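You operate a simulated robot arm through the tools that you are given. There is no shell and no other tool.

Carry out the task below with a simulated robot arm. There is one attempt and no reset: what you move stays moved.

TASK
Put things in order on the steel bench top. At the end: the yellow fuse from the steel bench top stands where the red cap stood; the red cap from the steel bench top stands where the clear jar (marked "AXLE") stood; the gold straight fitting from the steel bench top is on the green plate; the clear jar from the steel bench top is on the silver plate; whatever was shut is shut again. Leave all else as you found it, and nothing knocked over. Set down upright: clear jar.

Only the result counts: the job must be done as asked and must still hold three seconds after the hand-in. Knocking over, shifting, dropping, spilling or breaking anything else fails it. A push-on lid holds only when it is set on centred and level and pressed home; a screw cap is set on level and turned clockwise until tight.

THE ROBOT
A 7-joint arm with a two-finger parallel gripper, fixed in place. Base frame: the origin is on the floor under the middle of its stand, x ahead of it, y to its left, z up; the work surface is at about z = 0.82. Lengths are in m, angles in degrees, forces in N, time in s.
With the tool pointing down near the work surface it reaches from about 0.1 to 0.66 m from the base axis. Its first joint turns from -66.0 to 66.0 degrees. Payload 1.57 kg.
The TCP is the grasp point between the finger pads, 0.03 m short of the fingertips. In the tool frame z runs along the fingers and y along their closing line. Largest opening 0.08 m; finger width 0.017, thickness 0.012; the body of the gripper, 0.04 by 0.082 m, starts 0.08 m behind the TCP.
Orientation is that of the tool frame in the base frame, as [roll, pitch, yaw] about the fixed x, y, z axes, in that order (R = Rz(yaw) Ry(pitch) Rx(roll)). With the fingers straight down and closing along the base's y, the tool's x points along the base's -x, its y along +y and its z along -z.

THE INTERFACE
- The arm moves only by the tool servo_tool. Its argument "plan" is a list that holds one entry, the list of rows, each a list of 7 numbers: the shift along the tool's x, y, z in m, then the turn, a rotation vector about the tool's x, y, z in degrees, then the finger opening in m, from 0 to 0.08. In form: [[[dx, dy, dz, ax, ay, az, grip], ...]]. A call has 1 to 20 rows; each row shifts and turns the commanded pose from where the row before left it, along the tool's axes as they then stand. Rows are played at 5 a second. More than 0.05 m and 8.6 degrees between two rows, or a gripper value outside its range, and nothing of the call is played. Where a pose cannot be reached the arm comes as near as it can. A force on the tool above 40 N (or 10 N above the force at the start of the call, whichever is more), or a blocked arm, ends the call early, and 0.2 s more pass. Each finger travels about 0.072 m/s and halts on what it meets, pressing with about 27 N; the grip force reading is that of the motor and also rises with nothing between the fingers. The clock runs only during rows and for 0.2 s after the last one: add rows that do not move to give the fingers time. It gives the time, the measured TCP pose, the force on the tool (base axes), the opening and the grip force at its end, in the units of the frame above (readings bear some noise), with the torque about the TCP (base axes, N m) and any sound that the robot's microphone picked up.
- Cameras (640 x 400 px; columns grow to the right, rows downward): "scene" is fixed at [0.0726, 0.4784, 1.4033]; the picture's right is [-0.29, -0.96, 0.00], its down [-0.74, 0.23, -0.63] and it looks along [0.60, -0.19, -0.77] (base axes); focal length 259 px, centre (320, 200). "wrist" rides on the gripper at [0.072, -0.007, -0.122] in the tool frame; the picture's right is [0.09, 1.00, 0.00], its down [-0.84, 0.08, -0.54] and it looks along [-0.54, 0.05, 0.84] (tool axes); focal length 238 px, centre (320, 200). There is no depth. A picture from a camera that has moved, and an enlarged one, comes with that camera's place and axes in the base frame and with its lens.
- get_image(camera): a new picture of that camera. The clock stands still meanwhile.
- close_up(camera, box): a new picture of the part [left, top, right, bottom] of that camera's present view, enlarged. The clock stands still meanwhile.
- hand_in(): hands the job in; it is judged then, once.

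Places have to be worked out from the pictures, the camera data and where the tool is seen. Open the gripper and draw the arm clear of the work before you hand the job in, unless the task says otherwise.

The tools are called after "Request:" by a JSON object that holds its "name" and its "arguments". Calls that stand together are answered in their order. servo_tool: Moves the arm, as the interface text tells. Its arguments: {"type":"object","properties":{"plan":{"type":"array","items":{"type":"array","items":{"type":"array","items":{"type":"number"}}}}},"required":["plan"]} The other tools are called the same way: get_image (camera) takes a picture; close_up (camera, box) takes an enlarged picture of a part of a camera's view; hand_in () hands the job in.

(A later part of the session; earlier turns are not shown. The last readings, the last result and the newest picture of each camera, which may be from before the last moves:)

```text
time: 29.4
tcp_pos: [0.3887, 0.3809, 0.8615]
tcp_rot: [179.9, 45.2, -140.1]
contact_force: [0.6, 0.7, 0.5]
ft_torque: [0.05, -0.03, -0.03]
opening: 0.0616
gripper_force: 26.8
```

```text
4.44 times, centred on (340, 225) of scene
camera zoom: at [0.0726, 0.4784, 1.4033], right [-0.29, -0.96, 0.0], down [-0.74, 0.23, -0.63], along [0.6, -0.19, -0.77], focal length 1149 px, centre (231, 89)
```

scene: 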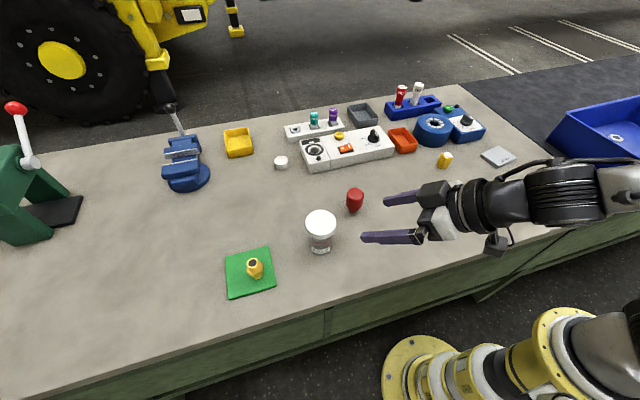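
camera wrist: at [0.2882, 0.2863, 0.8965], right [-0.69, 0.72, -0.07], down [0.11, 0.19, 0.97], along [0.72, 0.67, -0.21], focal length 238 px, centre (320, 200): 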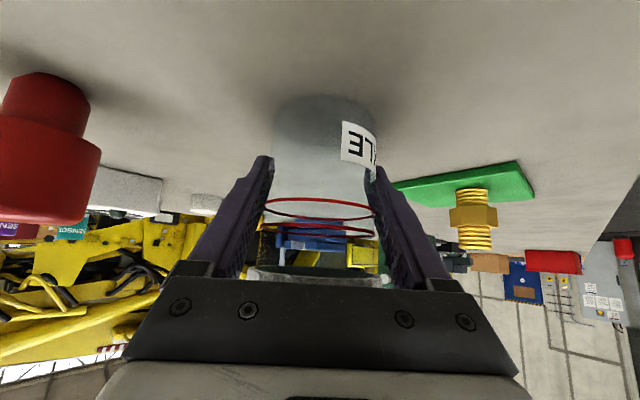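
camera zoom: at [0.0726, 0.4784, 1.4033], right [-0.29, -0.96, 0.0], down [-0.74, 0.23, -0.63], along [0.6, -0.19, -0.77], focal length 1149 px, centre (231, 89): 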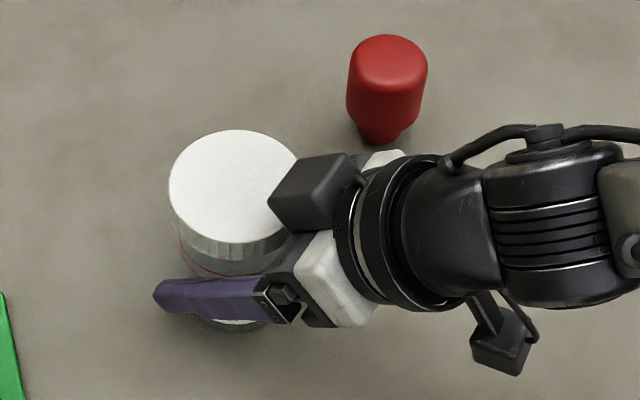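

The jar body is gripped at 0.0616 m, below the lid. I'll lift it straight up a little and check that it holds.

Request:
{"name": "servo_tool", "arguments": {"plan": [[[-0.0035, 0, -0.0035, 0, 0, 0, 0.04], [-0.007, 0, -0.007, 0, 0, 0, 0.04], [-0.0106, 0, -0.0106, 0, 0, 0, 0.04], [0, 0, 0, 0, 0, 0, 0.04], [0, 0, 0, 0, 0, 0, 0.04]]]}}

Request:
{"name": "get_image", "arguments": {"camera": "wrist"}}

Request:
{"name": "close_up", "arguments": {"camera": "scene", "box": [280, 160, 400, 270]}}

```text
time: 30.6
tcp_pos: [0.39, 0.382, 0.8889]
tcp_rot: [180.0, 45.0, -140.1]
contact_force: [0.0, -1.2, -0.5]
ft_torque: [-0.01, -0.01, -0.03]
opening: 0.0612
gripper_force: 26.9
```

```text
taken
camera wrist: at [0.2892, 0.2867, 0.9256], right [-0.69, 0.72, -0.07], down [0.11, 0.19, 0.97], along [0.72, 0.67, -0.21], focal length 238 px, centre (320, 200)
```

wrist: 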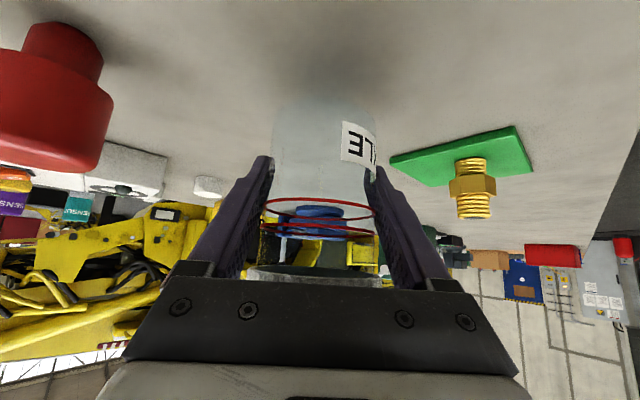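

```text
3.64 times, centred on (340, 215) of scene
camera zoom: at [0.0727, 0.4784, 1.4033], right [-0.29, -0.96, 0.0], down [-0.74, 0.23, -0.63], along [0.6, -0.19, -0.77], focal length 940 px, centre (247, 146)
```

zoom: 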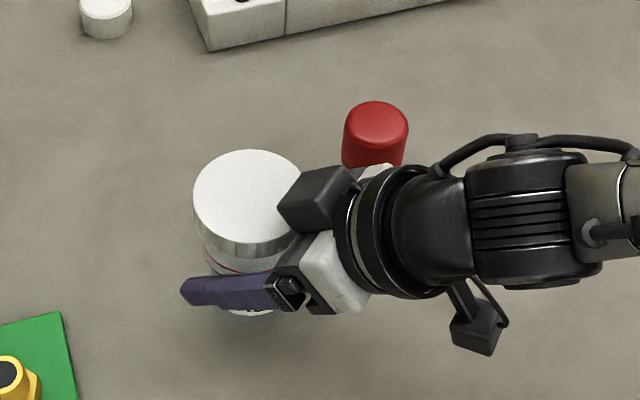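

The jar came up cleanly and stays put in the grip. I'll raise it to z ≈ 1.0 and start the swing toward the silver plate, rotating the hand with the azimuth.

Request:
{"name": "servo_tool", "arguments": {"plan": [[[-0.02, 0, -0.02, 0, 0, 0, 0.04], [-0.029, 0, -0.029, 0, 0, 0, 0.04], [-0.029, 0, -0.029, 0, 0, 0, 0.04], [-0.0033, -0.019, 0.0033, 1.36, 0, 1.36, 0.04], [-0.0032, -0.0388, 0.0032, 2.71, 0, 2.71, 0.04], [-0.0031, -0.039, 0.0031, 2.71, 0, 2.71, 0.04], [-0.003, -0.0392, 0.003, 2.71, 0, 2.71, 0.04], [-0.0029, -0.0394, 0.0029, 2.71, 0, 2.71, 0.04], [-0.0028, -0.0396, 0.0028, 2.71, 0, 2.71, 0.04], [-0.0027, -0.0399, 0.0027, 2.71, 0, 2.71, 0.04], [-0.0026, -0.0402, 0.0026, 2.71, 0, 2.71, 0.04], [-0.0024, -0.0405, 0.0024, 2.71, 0, 2.71, 0.04], [0, 0, 0, 0, 0, 0, 0.04], [0, 0, 0, 0, 0, 0, 0.04]]]}}

Request:
{"name": "get_image", "arguments": {"camera": "wrist"}}

Request:
{"name": "get_image", "arguments": {"camera": "scene"}}

```text
time: 33.6
tcp_pos: [0.5617, 0.0972, 1.0005]
tcp_rot: [180.0, 45.0, -172.6]
contact_force: [-0.2, 0.4, -1.2]
ft_torque: [0.0, 0.02, -0.02]
opening: 0.0615
gripper_force: 26.7
```

```text
taken
camera wrist: at [0.4277, 0.0718, 1.0364], right [-0.19, 0.98, -0.07], down [0.2, 0.1, 0.97], along [0.96, 0.17, -0.21], focal length 238 px, centre (320, 200)
```

wrist: 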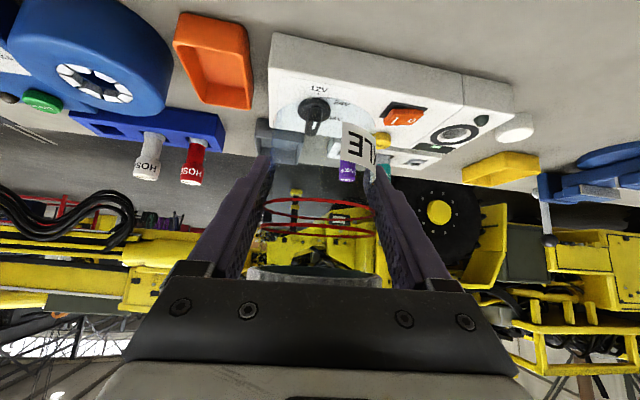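

```text
taken
```

scene: 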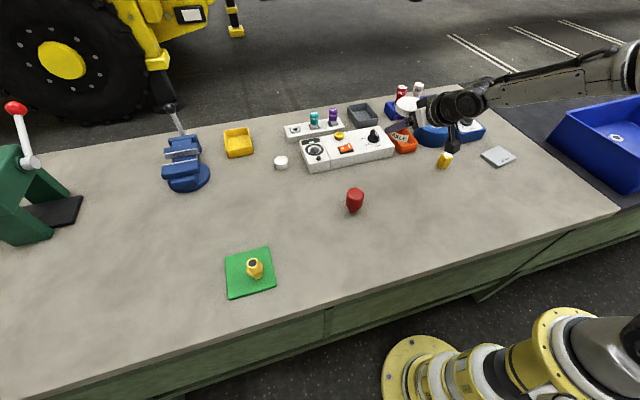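

The swing is going well: the TCP is at (0.562, 0.097, 1.0) with the jar level. I'll take a sharper look at the silver plate before bringing the jar over it.

Request:
{"name": "close_up", "arguments": {"camera": "scene", "box": [470, 135, 530, 175]}}

Request:
{"name": "close_up", "arguments": {"camera": "scene", "box": [380, 80, 500, 180]}}

```text
10.00 times, centred on (500, 155) of scene
camera zoom: at [0.0727, 0.4784, 1.4033], right [-0.29, -0.96, 0.0], down [-0.74, 0.23, -0.63], along [0.6, -0.19, -0.77], focal length 2586 px, centre (-1480, 650)
```

zoom: 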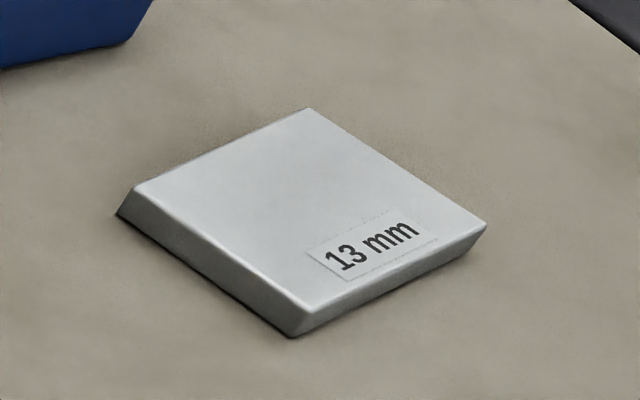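

```text
4.00 times, centred on (440, 130) of scene
camera zoom: at [0.0727, 0.4784, 1.4033], right [-0.29, -0.96, 0.0], down [-0.74, 0.23, -0.63], along [0.6, -0.19, -0.77], focal length 1034 px, centre (-160, 480)
```

zoom: 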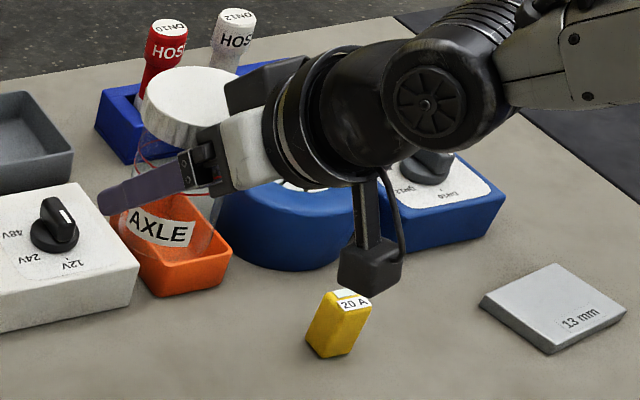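

The refined plate corners give a centre near (0.5254, -0.280), a top face of about 0.086 × 0.067 m, and top z ≈ 0.833. I'll continue the swing so the jar hovers above it, at hand azimuth about -20°.

Request:
{"name": "servo_tool", "arguments": {"plan": [[[-0.001, -0.019, 0.001, 0.97, 0, 0.97, 0.04], [-0.001, -0.0188, 0.001, 0.97, 0, 0.97, 0.04], [-0.0015, -0.038, 0.0015, 1.937, 0, 1.937, 0.04], [-0.001, -0.0381, 0.001, 1.937, 0, 1.937, 0.04], [-0.0005, -0.0383, 0.0005, 1.937, 0, 1.937, 0.04], [0, -0.0385, 0, 1.937, 0, 1.937, 0.04], [0.0005, -0.0386, -0.0005, 1.937, 0, 1.937, 0.04], [0.001, -0.0388, -0.001, 1.937, 0, 1.937, 0.04], [0.0016, -0.0389, -0.0016, 1.937, 0, 1.937, 0.04], [0.0021, -0.039, -0.0021, 1.937, 0, 1.937, 0.04], [0.0013, -0.0196, -0.0013, 0.97, 0, 0.97, 0.04], [0.0013, -0.0196, -0.0013, 0.97, 0, 0.97, 0.04], [0, 0, 0, 0, 0, 0, 0.04], [0, 0, 0, 0, 0, 0, 0.04]]]}}

Request:
{"name": "get_image", "arguments": {"camera": "wrist"}}

Request:
{"name": "close_up", "arguments": {"camera": "scene", "box": [420, 60, 580, 180]}}

```text
time: 36.6
tcp_pos: [0.5249, -0.2811, 1.0006]
tcp_rot: [180.0, 45.0, 159.8]
contact_force: [-0.5, -0.1, -1.6]
ft_torque: [0.01, 0.03, 0.01]
opening: 0.061
gripper_force: 26.6
```

```text
taken
camera wrist: at [0.3942, -0.2407, 1.0347], right [0.28, 0.96, -0.07], down [0.22, 0.0, 0.97], along [0.93, -0.29, -0.21], focal length 238 px, centre (320, 200)
```

wrist: 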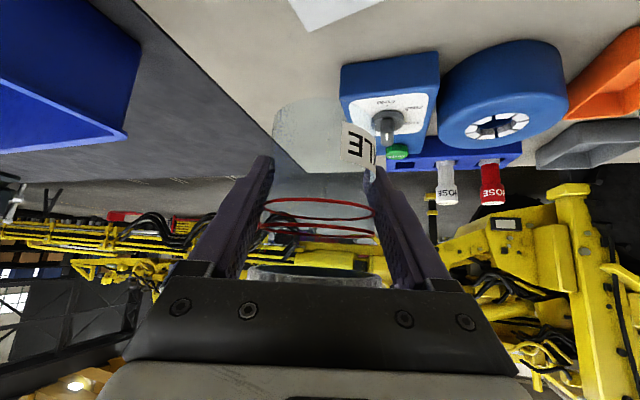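

```text
3.33 times, centred on (500, 120) of scene
camera zoom: at [0.0727, 0.4783, 1.4033], right [-0.29, -0.96, 0.0], down [-0.74, 0.23, -0.63], along [0.6, -0.19, -0.77], focal length 862 px, centre (-280, 467)
```

zoom: 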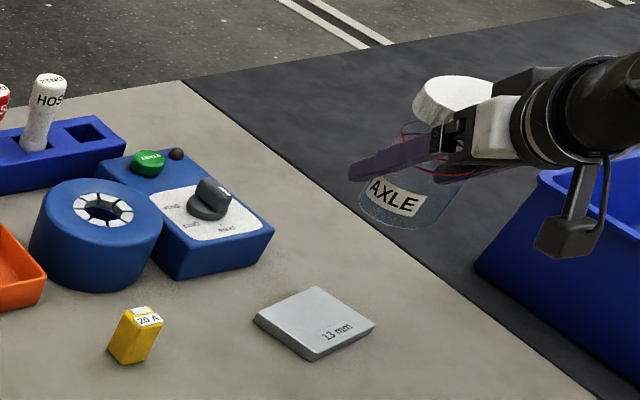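

The jar is over the plate at TCP (0.525, -0.281). I'll lower to z ≈ 0.93 and look again to check centring on the plate.

Request:
{"name": "servo_tool", "arguments": {"plan": [[[0.015, 0, 0.015, 0, 0, 0, 0.04], [0.02, 0, 0.02, 0, 0, 0, 0.04], [0.0145, 0, 0.0145, 0, 0, 0, 0.04], [0, 0, 0, 0, 0, 0, 0.04], [0, 0, 0, 0, 0, 0, 0.04]]]}}

Request:
{"name": "get_image", "arguments": {"camera": "wrist"}}

Request:
{"name": "close_up", "arguments": {"camera": "scene", "box": [450, 80, 570, 180]}}

```text
time: 37.8
tcp_pos: [0.5269, -0.2801, 0.9288]
tcp_rot: [-180.0, 45.0, 160.0]
contact_force: [0.0, -0.4, -1.4]
ft_torque: [-0.02, -0.01, 0.0]
opening: 0.0612
gripper_force: 26.7
```

```text
taken
camera wrist: at [0.3951, -0.2402, 0.9644], right [0.28, 0.96, -0.07], down [0.22, 0.0, 0.97], along [0.93, -0.29, -0.21], focal length 238 px, centre (320, 200)
```

wrist: 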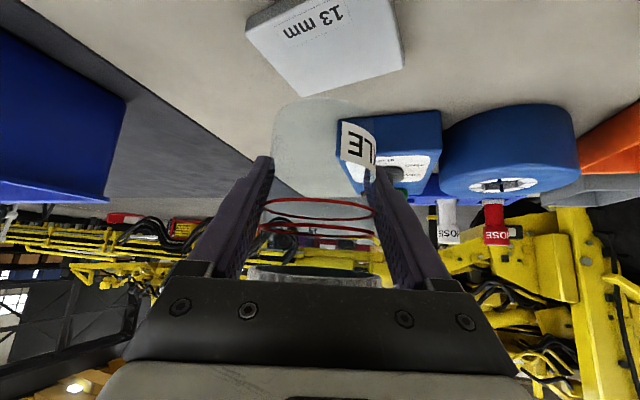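

```text
4.00 times, centred on (510, 130) of scene
camera zoom: at [0.0727, 0.4784, 1.4033], right [-0.29, -0.96, 0.0], down [-0.74, 0.23, -0.63], along [0.6, -0.19, -0.77], focal length 1034 px, centre (-440, 480)
```

zoom: 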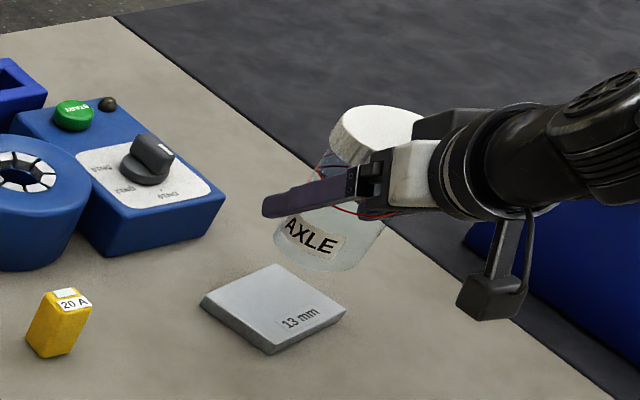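

Request:
{"name": "close_up", "arguments": {"camera": "wrist", "box": [230, 0, 420, 120]}}

Request:
{"name": "close_up", "arguments": {"camera": "scene", "box": [490, 95, 550, 175]}}

```text
3.33 times, centred on (325, 60) of wrist
camera zoom: at [0.3951, -0.2402, 0.9644], right [0.28, 0.96, -0.07], down [0.22, 0.0, 0.97], along [0.93, -0.29, -0.21], focal length 794 px, centre (303, 667)
```

zoom: 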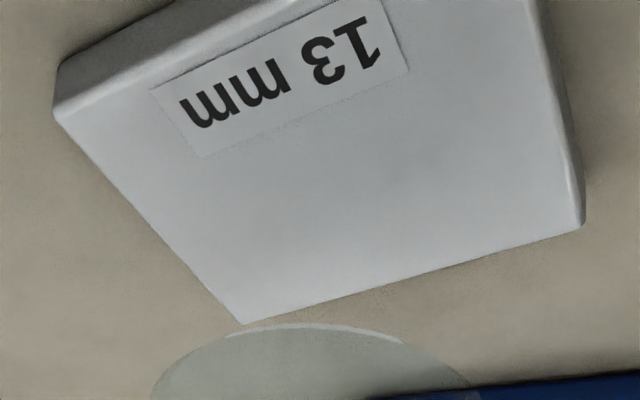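

```text
5.00 times, centred on (520, 135) of scene
camera zoom: at [0.0727, 0.4784, 1.4033], right [-0.29, -0.96, 0.0], down [-0.74, 0.23, -0.63], along [0.6, -0.19, -0.77], focal length 1293 px, centre (-680, 525)
```

zoom: 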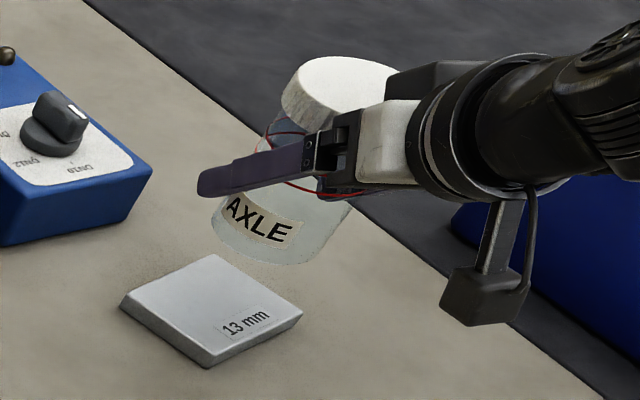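

The wrist-view corners agree with the scene: the plate centre is at (0.5244, -0.2806), and the jar axis is within about 1–2 mm of it. I'll lower to about 6 mm above the plate.

Request:
{"name": "servo_tool", "arguments": {"plan": [[[0.012, 0, 0.012, 0, 0, 0, 0.04], [0.012, 0, 0.012, 0, 0, 0, 0.04], [0.0099, 0, 0.0099, 0, 0, 0, 0.04], [0, 0, 0, 0, 0, 0, 0.04], [0, 0, 0, 0, 0, 0, 0.04]]]}}

Request:
{"name": "close_up", "arguments": {"camera": "wrist", "box": [220, 20, 420, 145]}}

Request:
{"name": "close_up", "arguments": {"camera": "scene", "box": [470, 95, 550, 175]}}

```text
time: 39.0
tcp_pos: [0.5257, -0.2815, 0.8814]
tcp_rot: [-180.0, 45.1, 160.0]
contact_force: [0.2, -0.1, -1.1]
ft_torque: [-0.03, -0.02, 0.0]
opening: 0.0613
gripper_force: 27.4
```

```text
3.20 times, centred on (320, 82) of wrist
camera zoom: at [0.3947, -0.2412, 0.9169], right [0.28, 0.96, -0.07], down [0.22, 0.0, 0.97], along [0.93, -0.29, -0.21], focal length 763 px, centre (320, 576)
```

zoom: 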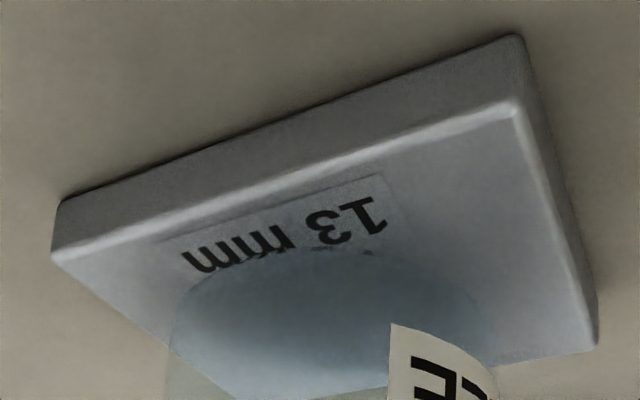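

```text
5.00 times, centred on (510, 135) of scene
camera zoom: at [0.0727, 0.4784, 1.4033], right [-0.29, -0.96, 0.0], down [-0.74, 0.23, -0.63], along [0.6, -0.19, -0.77], focal length 1293 px, centre (-630, 525)
```

zoom: 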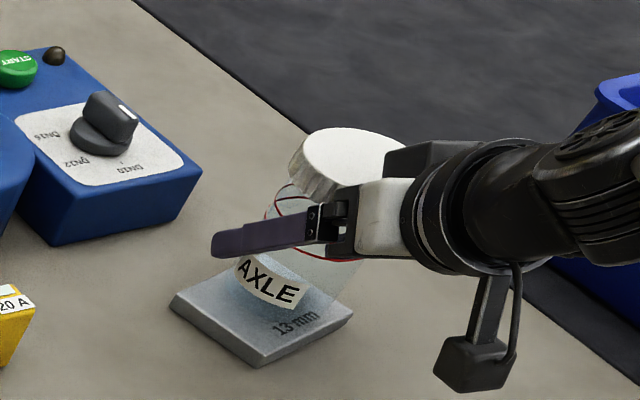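

The jar's base is just above the plate and looks centred. I'll lower in about 1 mm steps until I feel contact.

Request:
{"name": "servo_tool", "arguments": {"plan": [[[0.0011, 0, 0.0011, 0, 0, 0, 0.04], [0.0007, 0, 0.0007, 0, 0, 0, 0.04], [0.0007, 0, 0.0007, 0, 0, 0, 0.04], [0.0007, 0, 0.0007, 0, 0, 0, 0.04], [0, 0, 0, 0, 0, 0, 0.04]]]}}

```text
time: 40.2
tcp_pos: [0.525, -0.2818, 0.8788]
tcp_rot: [180.0, 45.0, 160.0]
contact_force: [-0.5, -0.1, -2.3]
ft_torque: [0.02, 0.03, 0.02]
opening: 0.0613
gripper_force: 27.0
```

Request:
{"name": "servo_tool", "arguments": {"plan": [[[0.0007, 0, 0.0007, 0, 0, 0, 0.04], [0.0007, 0, 0.0007, 0, 0, 0, 0.04], [0, 0, 0, 0, 0, 0, 0.04]]]}}

```text
time: 41.0
tcp_pos: [0.5253, -0.2808, 0.877]
tcp_rot: [-180.0, 45.0, 160.0]
contact_force: [-0.5, 0.2, -1.7]
ft_torque: [0.0, 0.02, 0.03]
opening: 0.0617
gripper_force: 27.1
```

Request:
{"name": "servo_tool", "arguments": {"plan": [[[0.0007, 0, 0.0007, 0, 0, 0, 0.04], [0.0007, 0, 0.0007, 0, 0, 0, 0.04], [0, 0, 0, 0, 0, 0, 0.04]]]}}

Request:
{"name": "close_up", "arguments": {"camera": "wrist", "box": [220, 20, 420, 145]}}

```text
time: 41.8
tcp_pos: [0.5248, -0.2798, 0.8745]
tcp_rot: [179.9, 45.0, 159.9]
contact_force: [-0.1, -0.3, -1.3]
ft_torque: [0.01, 0.0, -0.01]
opening: 0.0612
gripper_force: 27.0
```

```text
3.20 times, centred on (320, 82) of wrist
camera zoom: at [0.3943, -0.2404, 0.9097], right [0.28, 0.96, -0.07], down [0.22, 0.0, 0.97], along [0.93, -0.29, -0.21], focal length 763 px, centre (320, 576)
```

zoom: 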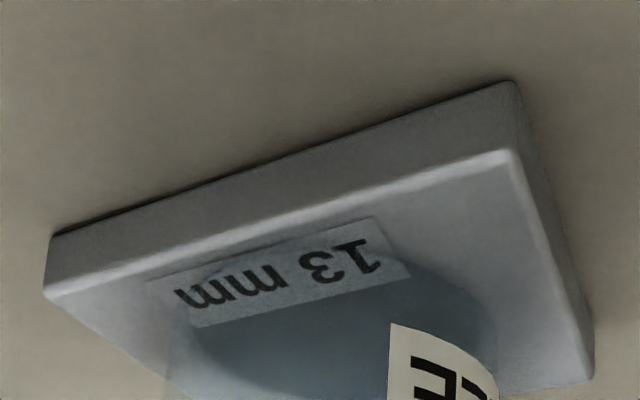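

Request:
{"name": "servo_tool", "arguments": {"plan": [[[0.0007, 0, 0.0007, 0, 0, 0, 0.04], [0, 0, 0, 0, 0, 0, 0.04], [0, 0, 0, 0, 0, 0, 0.04]]]}}

```text
time: 42.6
tcp_pos: [0.5256, -0.2801, 0.8753]
tcp_rot: [179.9, 45.0, 160.0]
contact_force: [-0.4, 1.0, 3.3]
ft_torque: [0.14, 0.13, -0.02]
opening: 0.0614
gripper_force: 27.0
```

Request:
{"name": "servo_tool", "arguments": {"plan": [[[0.0004, 0, 0.0004, 0, 0, 0, 0.04], [0, 0, 0, 0, 0, 0, 0.04]]]}}

Request:
{"name": "close_up", "arguments": {"camera": "wrist", "box": [200, 20, 440, 170]}}

Request:
{"name": "close_up", "arguments": {"camera": "scene", "box": [470, 95, 550, 175]}}

```text
time: 43.2
tcp_pos: [0.5253, -0.2805, 0.8746]
tcp_rot: [-179.9, 45.2, 160.1]
contact_force: [-1.7, 1.8, 10.0]
ft_torque: [0.23, 0.33, -0.04]
opening: 0.0616
gripper_force: 26.9
```

```text
2.67 times, centred on (320, 95) of wrist
camera zoom: at [0.3944, -0.2405, 0.9091], right [0.28, 0.96, -0.07], down [0.22, 0.0, 0.98], along [0.93, -0.29, -0.21], focal length 636 px, centre (320, 480)
```

zoom: 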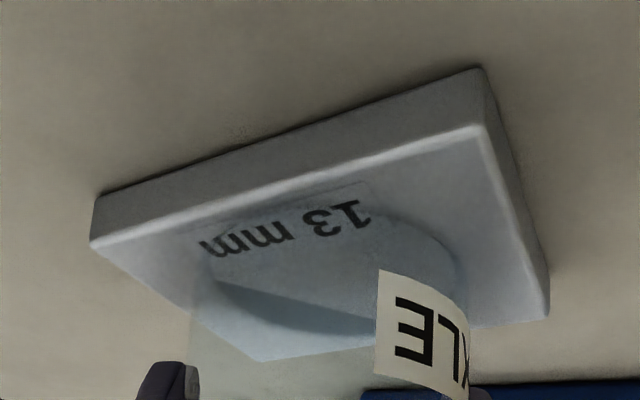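

```text
5.00 times, centred on (510, 135) of scene
camera zoom: at [0.0724, 0.4785, 1.4033], right [-0.29, -0.96, 0.0], down [-0.74, 0.23, -0.63], along [0.6, -0.19, -0.77], focal length 1293 px, centre (-630, 525)
```

zoom: 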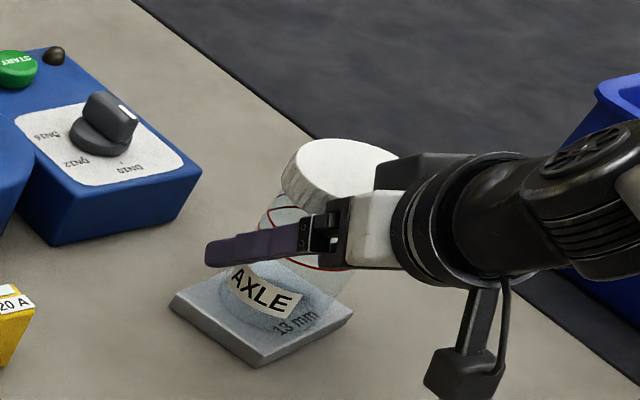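

Contact is firm (about 11 N up) with the jar base inside the plate outline. I'll open the fingers gently and look before backing out.

Request:
{"name": "servo_tool", "arguments": {"plan": [[[0, 0, 0, 0, 0, 0, 0.061], [0, 0, 0, 0, 0, 0, 0.064], [0, 0, 0, 0, 0, 0, 0.07], [0, 0, 0, 0, 0, 0, 0.078], [0, 0, 0, 0, 0, 0, 0.08], [0, 0, 0, 0, 0, 0, 0.08]]]}}

Request:
{"name": "get_image", "arguments": {"camera": "wrist"}}

Request:
{"name": "close_up", "arguments": {"camera": "scene", "box": [470, 95, 550, 175]}}

```text
time: 44.6
tcp_pos: [0.5242, -0.2802, 0.871]
tcp_rot: [180.0, 44.9, 159.8]
contact_force: [0.4, 0.9, 0.2]
ft_torque: [0.05, 0.0, 0.01]
opening: 0.0801
gripper_force: 0.2
```

```text
taken
camera wrist: at [0.3939, -0.2402, 0.9079], right [0.28, 0.96, -0.07], down [0.22, 0.0, 0.97], along [0.93, -0.29, -0.21], focal length 238 px, centre (320, 200)
```

wrist: 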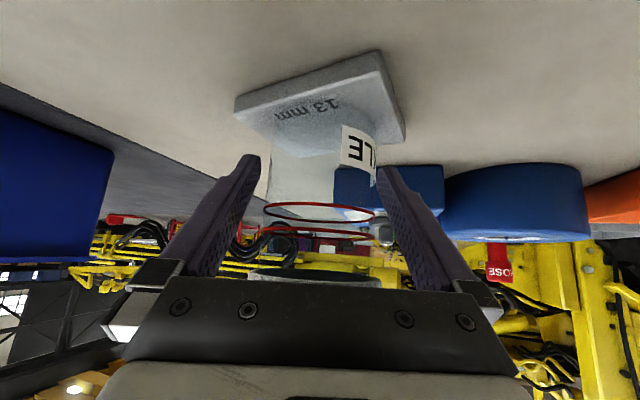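

```text
5.00 times, centred on (510, 135) of scene
camera zoom: at [0.0726, 0.4784, 1.4033], right [-0.29, -0.96, 0.0], down [-0.74, 0.23, -0.63], along [0.6, -0.19, -0.77], focal length 1293 px, centre (-630, 525)
```

zoom: 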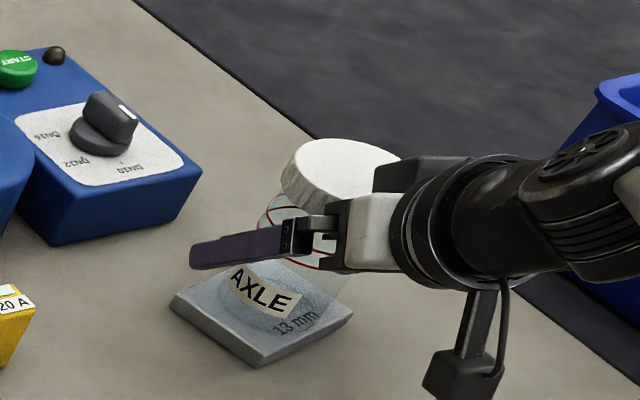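

The jar stands on the plate with the fingers clear. I'll back out along the tool axis, the reverse of the approach.

Request:
{"name": "servo_tool", "arguments": {"plan": [[[0, 0, -0.015, 0, 0, 0, 0.08], [0, 0, -0.025, 0, 0, 0, 0.08], [0, 0, -0.035, 0, 0, 0, 0.08], [0, 0, -0.045, 0, 0, 0, 0.08], [0, 0, -0.045, 0, 0, 0, 0.08], [0, 0, 0, 0, 0, 0, 0.08]]]}}

Request:
{"name": "get_image", "arguments": {"camera": "wrist"}}

Request:
{"name": "close_up", "arguments": {"camera": "scene", "box": [450, 80, 570, 180]}}

```text
time: 46.0
tcp_pos: [0.4126, -0.2444, 0.9881]
tcp_rot: [180.0, 45.0, 160.1]
contact_force: [0.6, 0.9, 0.2]
ft_torque: [-0.03, 0.01, 0.01]
opening: 0.08
gripper_force: 0.0
```

```text
taken
camera wrist: at [0.282, -0.2036, 1.0239], right [0.28, 0.96, -0.07], down [0.22, 0.0, 0.97], along [0.93, -0.29, -0.21], focal length 238 px, centre (320, 200)
```

wrist: 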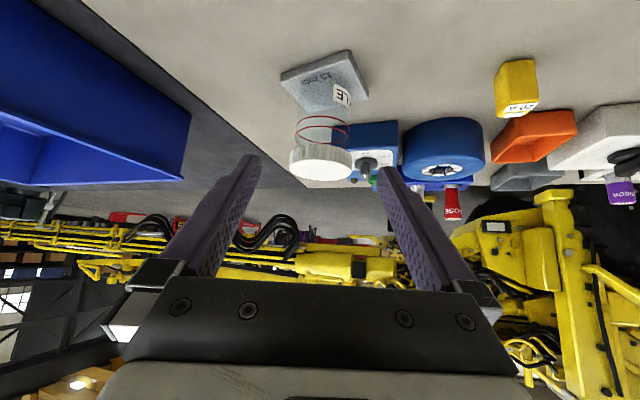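

```text
4.00 times, centred on (510, 130) of scene
camera zoom: at [0.0726, 0.4784, 1.4033], right [-0.29, -0.96, 0.0], down [-0.74, 0.23, -0.63], along [0.6, -0.19, -0.77], focal length 1034 px, centre (-440, 480)
```

zoom: 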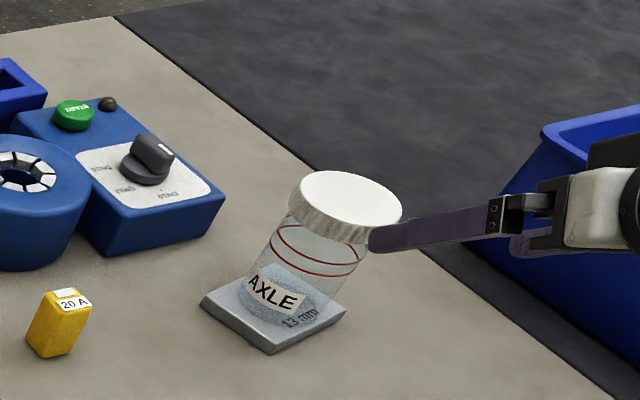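

The jar stands upright on the silver plate with its lid on. Next is the red cap: I'll untilt the hand, square up the yaw, and move above it near (0.466, 0.257).

Request:
{"name": "servo_tool", "arguments": {"plan": [[[0, 0, 0, 0, 7.5, 0, 0.08], [0, 0, 0, 0, 7.5, 0, 0.08], [0, 0, 0, 0, 7.5, 0, 0.08], [0, 0, 0, 0, 7.5, 0, 0.08], [0, 0, 0, 0, 7.5, 0, 0.08], [0, 0, 0, 0, 7.5, 0, 0.08], [0, 0, -0.02, 0, 0, -6.67, 0.08], [0, 0, -0.02, 0, 0, -6.67, 0.08], [0, 0, 0, 0, 0, -6.67, 0.08], [0, 0, 0, 0, 0, 0, 0.08]]]}}

Request:
{"name": "get_image", "arguments": {"camera": "wrist"}}

```text
time: 48.2
tcp_pos: [0.4143, -0.2399, 1.0306]
tcp_rot: [-180.0, 0.0, -180.0]
contact_force: [0.0, -0.7, 0.4]
ft_torque: [-0.05, 0.02, 0.01]
opening: 0.0803
gripper_force: 0.0
```

```text
taken
camera wrist: at [0.3432, -0.2469, 1.1511], right [-0.09, 1.0, 0.0], down [0.84, 0.08, 0.54], along [0.54, 0.05, -0.84], focal length 238 px, centre (320, 200)
```

wrist: 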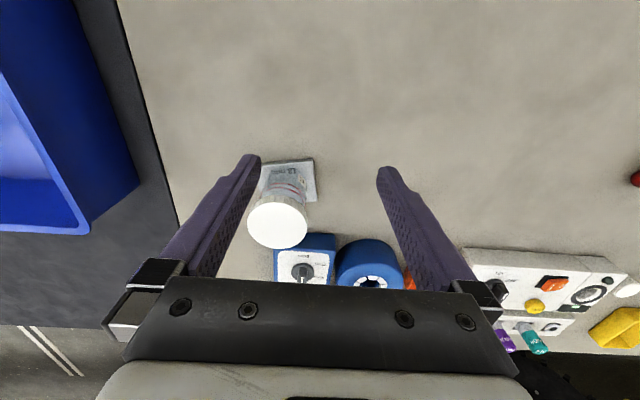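

Squared up. Now I'll translate to above the red cap.

Request:
{"name": "servo_tool", "arguments": {"plan": [[[-0.0047, 0.025, 0, 0, 0, 0, 0.08], [-0.0047, 0.045, 0, 0, 0, 0, 0.08], [-0.0047, 0.048, 0, 0, 0, 0, 0.08], [-0.0047, 0.048, 0, 0, 0, 0, 0.08], [-0.0047, 0.048, 0, 0, 0, 0, 0.08], [-0.0047, 0.048, 0, 0, 0, 0, 0.08], [-0.0047, 0.048, 0, 0, 0, 0, 0.08], [-0.0047, 0.048, 0, 0, 0, 0, 0.08], [-0.0047, 0.048, 0, 0, 0, 0, 0.08], [-0.0047, 0.048, 0, 0, 0, 0, 0.08], [-0.0047, 0.043, 0, 0, 0, 0, 0.08], [0, 0, 0, 0, 0, 0, 0.08], [0, 0, 0, 0, 0, 0, 0.08]]]}}

Request:
{"name": "get_image", "arguments": {"camera": "wrist"}}

Request:
{"name": "close_up", "arguments": {"camera": "wrist", "box": [260, 60, 380, 180]}}

Request:
{"name": "get_image", "arguments": {"camera": "scene"}}

```text
time: 51.0
tcp_pos: [0.4673, 0.2569, 1.0306]
tcp_rot: [-180.0, 0.1, 179.9]
contact_force: [-1.0, 0.8, 0.1]
ft_torque: [-0.01, 0.01, 0.0]
opening: 0.0802
gripper_force: 0.1
```

```text
taken
camera wrist: at [0.3964, 0.2491, 1.1534], right [-0.09, 1.0, 0.0], down [0.84, 0.08, 0.54], along [0.54, 0.05, -0.84], focal length 238 px, centre (320, 200)
```

wrist: 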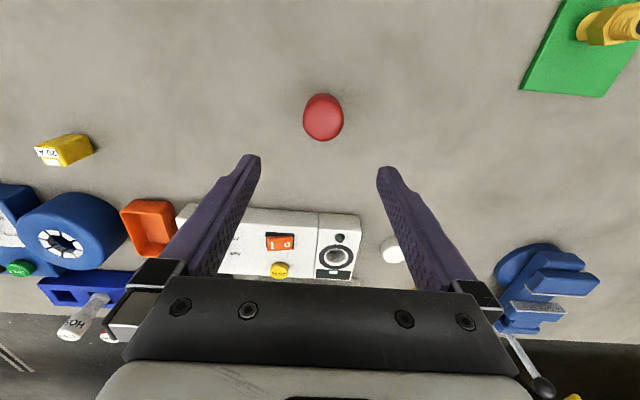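

```text
3.33 times, centred on (320, 120) of wrist
camera zoom: at [0.3964, 0.2491, 1.1534], right [-0.09, 1.0, 0.0], down [0.84, 0.08, 0.54], along [0.54, 0.05, -0.84], focal length 794 px, centre (320, 467)
```

zoom: 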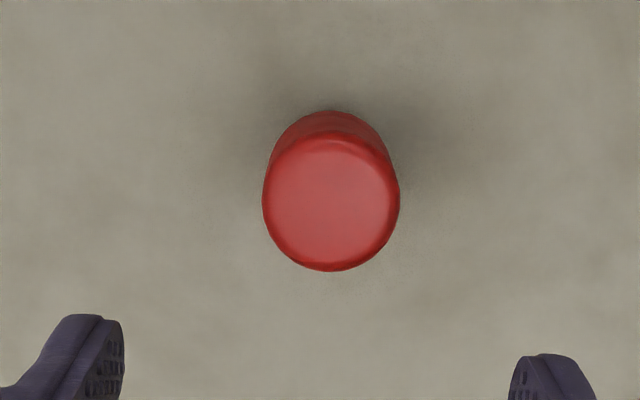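

```text
taken
```

scene: 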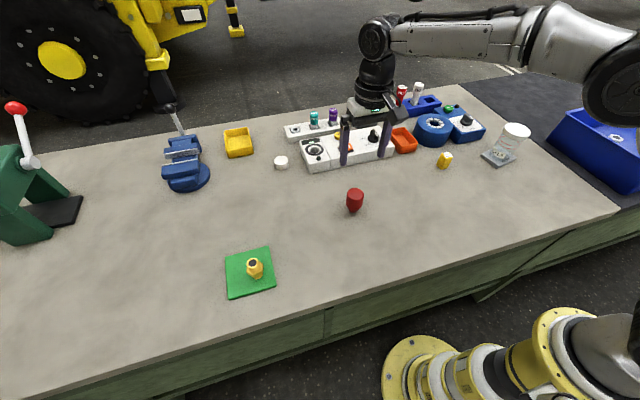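

The red cap's centre works out to about (0.4677, 0.2588), with a bulb about 0.046 wide. I'll descend over it and close on the bulb.

Request:
{"name": "servo_tool", "arguments": {"plan": [[[0, 0.0023, 0.04, 0, 0, 0, 0.08], [0, 0, 0.04, 0, 0, 0, 0.08], [0, 0, 0.04, 0, 0, 0, 0.075], [0, 0, 0.03, 0, 0, 0, 0.07], [0, 0, 0.012, 0, 0, 0, 0.065], [0, 0, 0, 0, 0, 0, 0.06], [0, 0, 0, 0, 0, 0, 0.055]]]}}

Request:
{"name": "close_up", "arguments": {"camera": "wrist", "box": [220, 100, 420, 240]}}

Request:
{"name": "close_up", "arguments": {"camera": "scene", "box": [300, 130, 420, 230]}}

```text
time: 52.6
tcp_pos: [0.4667, 0.26, 0.8671]
tcp_rot: [180.0, -0.1, -180.0]
contact_force: [-1.4, -0.3, 0.5]
ft_torque: [0.03, 0.02, 0.0]
opening: 0.0548
gripper_force: 0.0
```

```text
2.86 times, centred on (320, 170) of wrist
camera zoom: at [0.3945, 0.2532, 0.9882], right [-0.09, 1.0, 0.0], down [0.84, 0.08, 0.54], along [0.54, 0.05, -0.84], focal length 681 px, centre (320, 286)
```

zoom: 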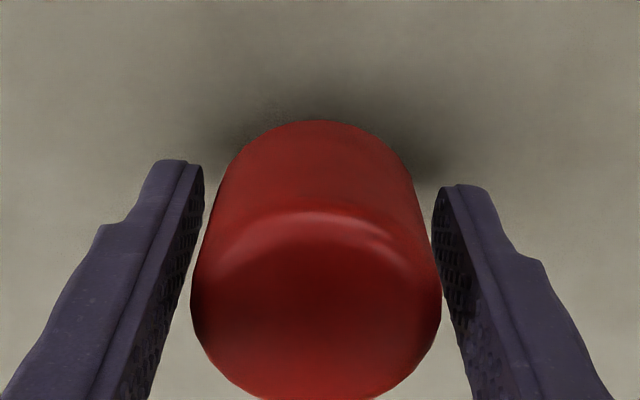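

```text
4.00 times, centred on (360, 180) of scene
camera zoom: at [0.0726, 0.4784, 1.4033], right [-0.29, -0.96, 0.0], down [-0.74, 0.23, -0.63], along [0.6, -0.19, -0.77], focal length 1034 px, centre (160, 280)
```

zoom: 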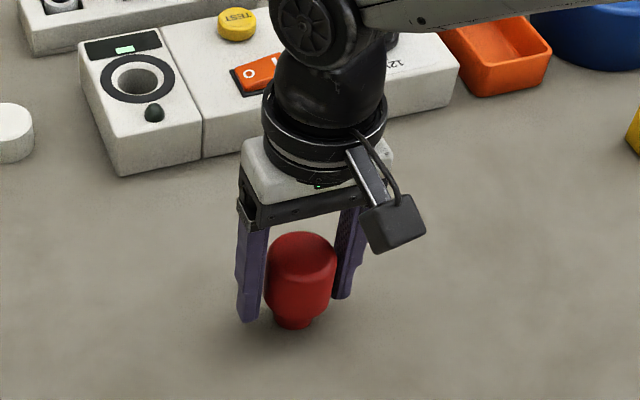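

The cap is centred between the fingers. I'll close on it.

Request:
{"name": "servo_tool", "arguments": {"plan": [[[0, 0, 0, 0, 0, 0, 0.05], [0, 0, 0, 0, 0, 0, 0.045], [0, 0, 0, 0, 0, 0, 0.035], [0, 0, 0, 0, 0, 0, 0.03], [0, 0, 0, 0, 0, 0, 0.03]]]}}

Request:
{"name": "close_up", "arguments": {"camera": "wrist", "box": [220, 100, 420, 240]}}

```text
time: 53.8
tcp_pos: [0.4659, 0.2609, 0.8668]
tcp_rot: [180.0, 0.0, 180.0]
contact_force: [-0.6, 0.1, 0.9]
ft_torque: [-0.01, -0.02, 0.01]
opening: 0.0446
gripper_force: 27.1
```

```text
2.86 times, centred on (320, 170) of wrist
camera zoom: at [0.3945, 0.2532, 0.9883], right [-0.09, 1.0, 0.0], down [0.84, 0.08, 0.54], along [0.54, 0.05, -0.84], focal length 681 px, centre (320, 286)
```

zoom: 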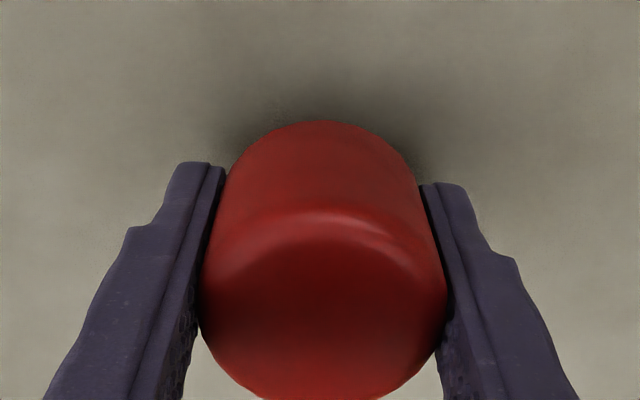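

The red cap is gripped at 0.0446 m. I'll lift it and carry it to where the jar stood, (0.388, 0.380), stopping a few mm above the bench.

Request:
{"name": "servo_tool", "arguments": {"plan": [[[0, 0, -0.015, 0, 0, 0, 0.03], [0, 0, -0.03, 0, 0, 0, 0.03], [0, 0, -0.02, 0, 0, 0, 0.03], [0.0196, 0.03, 0, 0, 0, 0, 0.03], [0.0196, 0.03, 0, 0, 0, 0, 0.03], [0.0196, 0.03, 0, 0, 0, 0, 0.03], [0.0196, 0.03, 0, 0, 0, 0, 0.03], [0, 0, 0.03, 0, 0, 0, 0.03], [0, 0, 0.02, 0, 0, 0, 0.03], [0, 0, 0.008, 0, 0, 0, 0.03], [0, 0, 0, 0, 0, 0, 0.03], [0, 0, 0, 0, 0, 0, 0.03]]]}}

Request:
{"name": "get_image", "arguments": {"camera": "wrist"}}

Request:
{"name": "close_up", "arguments": {"camera": "scene", "box": [260, 160, 380, 260]}}

```text
time: 56.4
tcp_pos: [0.3886, 0.3776, 0.8743]
tcp_rot: [-180.0, 0.0, 179.9]
contact_force: [-0.6, -0.9, -1.2]
ft_torque: [0.02, -0.02, 0.0]
opening: 0.0442
gripper_force: 27.0
```

```text
taken
camera wrist: at [0.3159, 0.3711, 0.9966], right [-0.09, 1.0, 0.0], down [0.84, 0.08, 0.54], along [0.54, 0.05, -0.84], focal length 238 px, centre (320, 200)
```

wrist: 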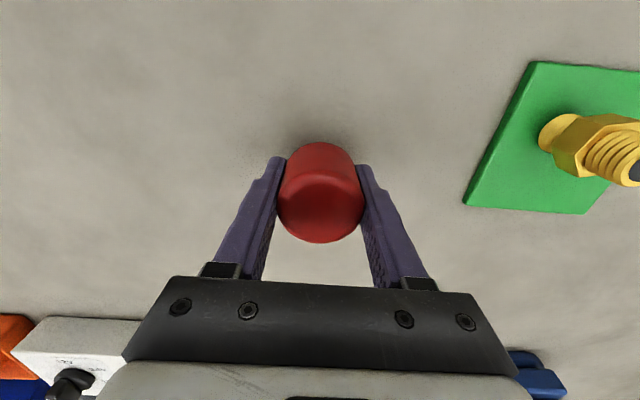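

```text
4.00 times, centred on (320, 210) of scene
camera zoom: at [0.0727, 0.4784, 1.4033], right [-0.29, -0.96, 0.0], down [-0.74, 0.23, -0.63], along [0.6, -0.19, -0.77], focal length 1034 px, centre (320, 160)
```

zoom: 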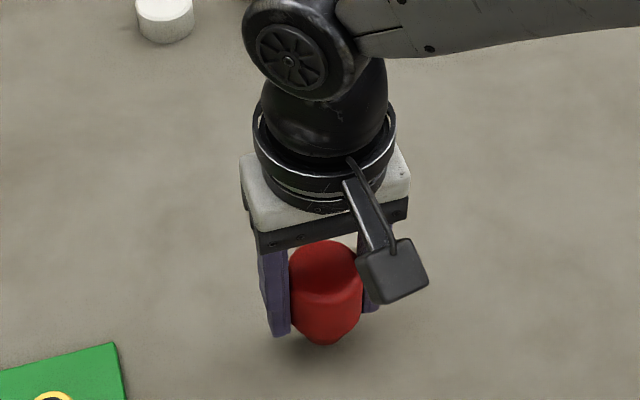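

I'm at (0.388, 0.378), 7 mm up. I'll lower in small steps to contact.

Request:
{"name": "servo_tool", "arguments": {"plan": [[[0, 0.001, 0.002, 0, 0, 0, 0.03], [0, 0, 0.0015, 0, 0, 0, 0.03], [0, 0, 0.001, 0, 0, 0, 0.03], [0, 0, 0.001, 0, 0, 0, 0.03], [0, 0, 0, 0, 0, 0, 0.03]]]}}

```text
time: 57.6
tcp_pos: [0.3887, 0.3802, 0.869]
tcp_rot: [-179.9, 0.0, -180.0]
contact_force: [0.6, -0.7, -0.1]
ft_torque: [-0.02, -0.01, -0.02]
opening: 0.0445
gripper_force: 27.4
```

Request:
{"name": "servo_tool", "arguments": {"plan": [[[0, 0, 0.001, 0, 0, 0, 0.03], [0, 0, 0.001, 0, 0, 0, 0.03], [0, 0, 0, 0, 0, 0, 0.03]]]}}

```text
time: 58.4
tcp_pos: [0.389, 0.3799, 0.8679]
tcp_rot: [180.0, 0.0, 180.0]
contact_force: [-0.3, 0.5, -1.3]
ft_torque: [-0.01, 0.0, 0.0]
opening: 0.0444
gripper_force: 27.1
```

Request:
{"name": "servo_tool", "arguments": {"plan": [[[0, 0, 0.001, 0, 0, 0, 0.03], [0, 0, 0, 0, 0, 0, 0.03], [0, 0, 0, 0, 0, 0, 0.03]]]}}

```text
time: 59.2
tcp_pos: [0.3884, 0.3805, 0.867]
tcp_rot: [180.0, 0.0, -180.0]
contact_force: [0.6, 0.4, 0.0]
ft_torque: [-0.02, 0.01, -0.02]
opening: 0.0442
gripper_force: 26.9
```

Request:
{"name": "servo_tool", "arguments": {"plan": [[[0, 0, 0.0008, 0, 0, 0, 0.03], [0, 0, 0, 0, 0, 0, 0.03], [0, 0, 0, 0, 0, 0, 0.03]]]}}

Request:
{"name": "close_up", "arguments": {"camera": "scene", "box": [280, 180, 360, 260]}}

```text
time: 60.0
tcp_pos: [0.3901, 0.3823, 0.8664]
tcp_rot: [179.9, 0.2, -180.0]
contact_force: [-2.7, -1.4, 10.0]
ft_torque: [-0.02, 0.14, 0.0]
opening: 0.0444
gripper_force: 27.5
```

```text
5.00 times, centred on (320, 220) of scene
camera zoom: at [0.0724, 0.4782, 1.4034], right [-0.29, -0.96, 0.0], down [-0.74, 0.23, -0.63], along [0.6, -0.19, -0.77], focal length 1293 px, centre (320, 100)
```

zoom: 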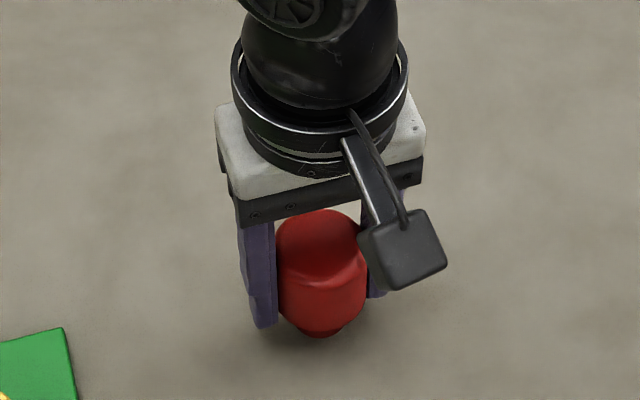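

Contact force is 10 N, so the cap is on the bench. I'll release gently and rise straight up.

Request:
{"name": "servo_tool", "arguments": {"plan": [[[0, 0, -0.0004, 0, 0, 0, 0.044], [0, 0, 0, 0, 0, 0, 0.047], [0, 0, 0, 0, 0, 0, 0.054], [0, 0, 0, 0, 0, 0, 0.062], [0, 0, 0, 0, 0, 0, 0.07], [0, 0, 0, 0, 0, 0, 0.07], [0, 0, -0.02, 0, 0, 0, 0.07], [0, 0, -0.04, 0, 0, 0, 0.07], [0, 0, -0.04, 0, 0, 0, 0.07], [0, 0, -0.04, 0, 0, 0, 0.07], [0, 0, 0, 0, 0, 0, 0.07]]]}}

Request:
{"name": "get_image", "arguments": {"camera": "wrist"}}

Request:
{"name": "close_up", "arguments": {"camera": "scene", "box": [260, 160, 380, 260]}}

```text
time: 62.4
tcp_pos: [0.3895, 0.3813, 1.0039]
tcp_rot: [180.0, 0.0, 179.9]
contact_force: [0.3, 0.9, -0.8]
ft_torque: [0.0, 0.0, -0.02]
opening: 0.07
gripper_force: 0.1
```

```text
taken
camera wrist: at [0.3179, 0.3733, 1.1275], right [-0.09, 1.0, 0.0], down [0.84, 0.08, 0.54], along [0.54, 0.05, -0.84], focal length 238 px, centre (320, 200)
```

wrist: 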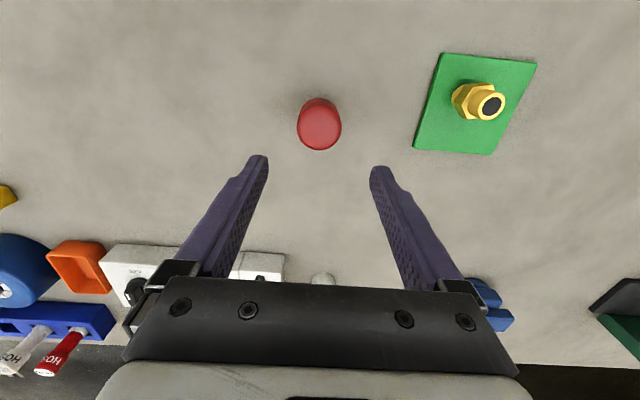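

```text
4.00 times, centred on (320, 210) of scene
camera zoom: at [0.0726, 0.4784, 1.4033], right [-0.29, -0.96, 0.0], down [-0.74, 0.23, -0.63], along [0.6, -0.19, -0.77], focal length 1034 px, centre (320, 160)
```

zoom: 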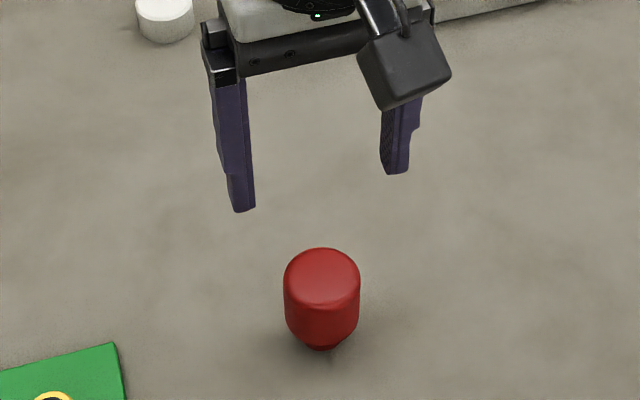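

The red cap stands where the jar was. Next I'll go above the yellow fuse, near (0.545, -0.085).

Request:
{"name": "servo_tool", "arguments": {"plan": [[[-0.007, -0.021, -0.01, 0, 0, 0, 0.07], [-0.0142, -0.0424, -0.01, 0, 0, 0, 0.07], [-0.0142, -0.0424, 0, 0, 0, 0, 0.07], [-0.0142, -0.0424, 0, 0, 0, 0, 0.07], [-0.0142, -0.0424, 0, 0, 0, 0, 0.07], [-0.0142, -0.0424, 0, 0, 0, 0, 0.07], [-0.0142, -0.0424, 0, 0, 0, 0, 0.07], [-0.0142, -0.0424, 0, 0, 0, 0, 0.07], [-0.0142, -0.0424, 0, 0, 0, 0, 0.07], [-0.0142, -0.0424, 0, 0, 0, 0, 0.07], [-0.0142, -0.0424, 0, 0, 0, 0, 0.07], [-0.007, -0.021, 0, 0, 0, 0, 0.07], [0, 0, 0, 0, 0, 0, 0.07], [0, 0, 0, 0, 0, 0, 0.07]]]}}

Request:
{"name": "get_image", "arguments": {"camera": "wrist"}}

Request:
{"name": "close_up", "arguments": {"camera": "wrist", "box": [260, 60, 380, 180]}}

Request:
{"name": "close_up", "arguments": {"camera": "scene", "box": [420, 140, 470, 180]}}

```text
time: 65.4
tcp_pos: [0.5437, -0.0877, 1.027]
tcp_rot: [-180.0, -0.1, -179.9]
contact_force: [-0.3, 0.3, -0.6]
ft_torque: [-0.03, -0.01, -0.02]
opening: 0.0699
gripper_force: 0.1
```

```text
taken
camera wrist: at [0.4714, -0.0953, 1.1482], right [-0.09, 1.0, 0.0], down [0.84, 0.08, 0.54], along [0.54, 0.05, -0.84], focal length 238 px, centre (320, 200)
```

wrist: 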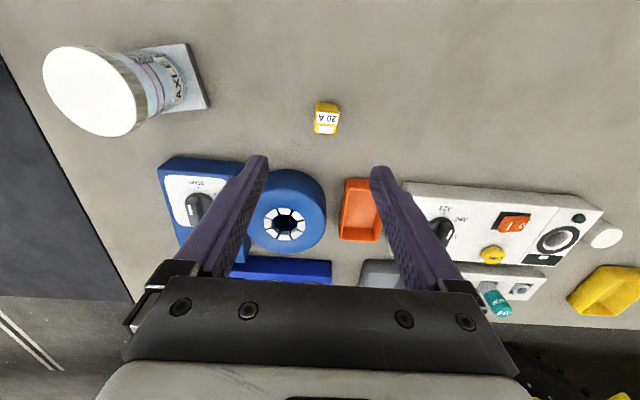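

```text
3.33 times, centred on (320, 120) of wrist
camera zoom: at [0.4714, -0.0953, 1.1482], right [-0.09, 1.0, 0.0], down [0.84, 0.08, 0.54], along [0.54, 0.05, -0.84], focal length 794 px, centre (320, 467)
```

zoom: 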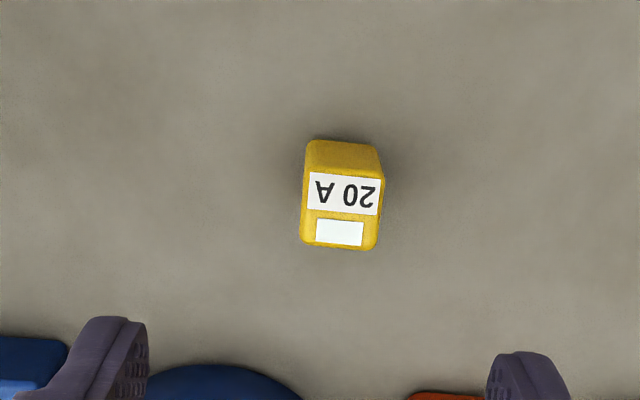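

```text
10.00 times, centred on (445, 160) of scene
camera zoom: at [0.0727, 0.4784, 1.4033], right [-0.29, -0.96, 0.0], down [-0.74, 0.23, -0.63], along [0.6, -0.19, -0.77], focal length 2586 px, centre (-930, 600)
```

zoom: 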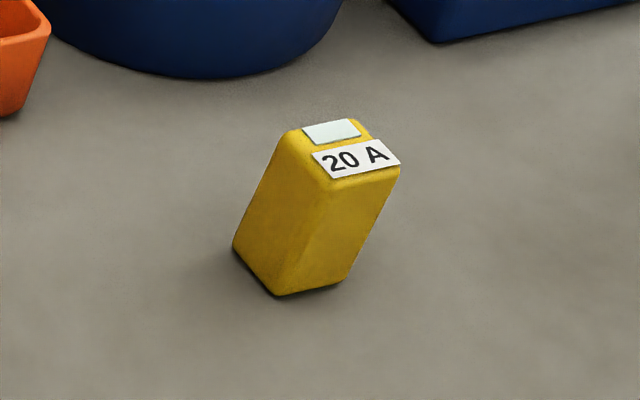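

The fuse is a block of about 0.025 × 0.027 × 0.048 m, aligned with the base axes and centred near (0.5455, -0.0825). I'll line up and descend to just above it for a check.

Request:
{"name": "servo_tool", "arguments": {"plan": [[[-0.001, 0.0028, 0.04, 0, 0, 0, 0.06], [-0.001, 0.0028, 0.04, 0, 0, 0, 0.055], [0, 0, 0.035, 0, 0, 0, 0.055], [0, 0, 0, 0, 0, 0, 0.055], [0, 0, 0, 0, 0, 0, 0.055]]]}}

Request:
{"name": "close_up", "arguments": {"camera": "wrist", "box": [240, 90, 400, 210]}}

Request:
{"name": "close_up", "arguments": {"camera": "scene", "box": [400, 100, 500, 180]}}

```text
time: 66.6
tcp_pos: [0.5477, -0.0797, 0.9135]
tcp_rot: [180.0, 0.0, 180.0]
contact_force: [0.3, -0.4, -0.6]
ft_torque: [-0.01, -0.03, 0.03]
opening: 0.055
gripper_force: 0.1
```

```text
3.33 times, centred on (320, 150) of wrist
camera zoom: at [0.4759, -0.0875, 1.0356], right [-0.09, 1.0, 0.0], down [0.84, 0.08, 0.54], along [0.54, 0.05, -0.84], focal length 794 px, centre (320, 367)
```

zoom: 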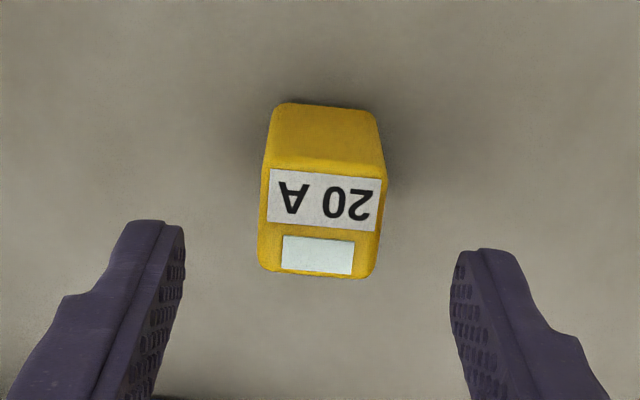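

```text
5.00 times, centred on (450, 140) of scene
camera zoom: at [0.0726, 0.4784, 1.4033], right [-0.29, -0.96, 0.0], down [-0.74, 0.23, -0.63], along [0.6, -0.19, -0.77], focal length 1293 px, centre (-330, 500)
```

zoom: 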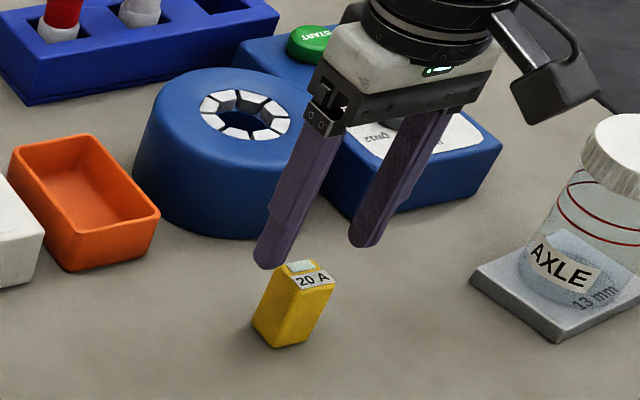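

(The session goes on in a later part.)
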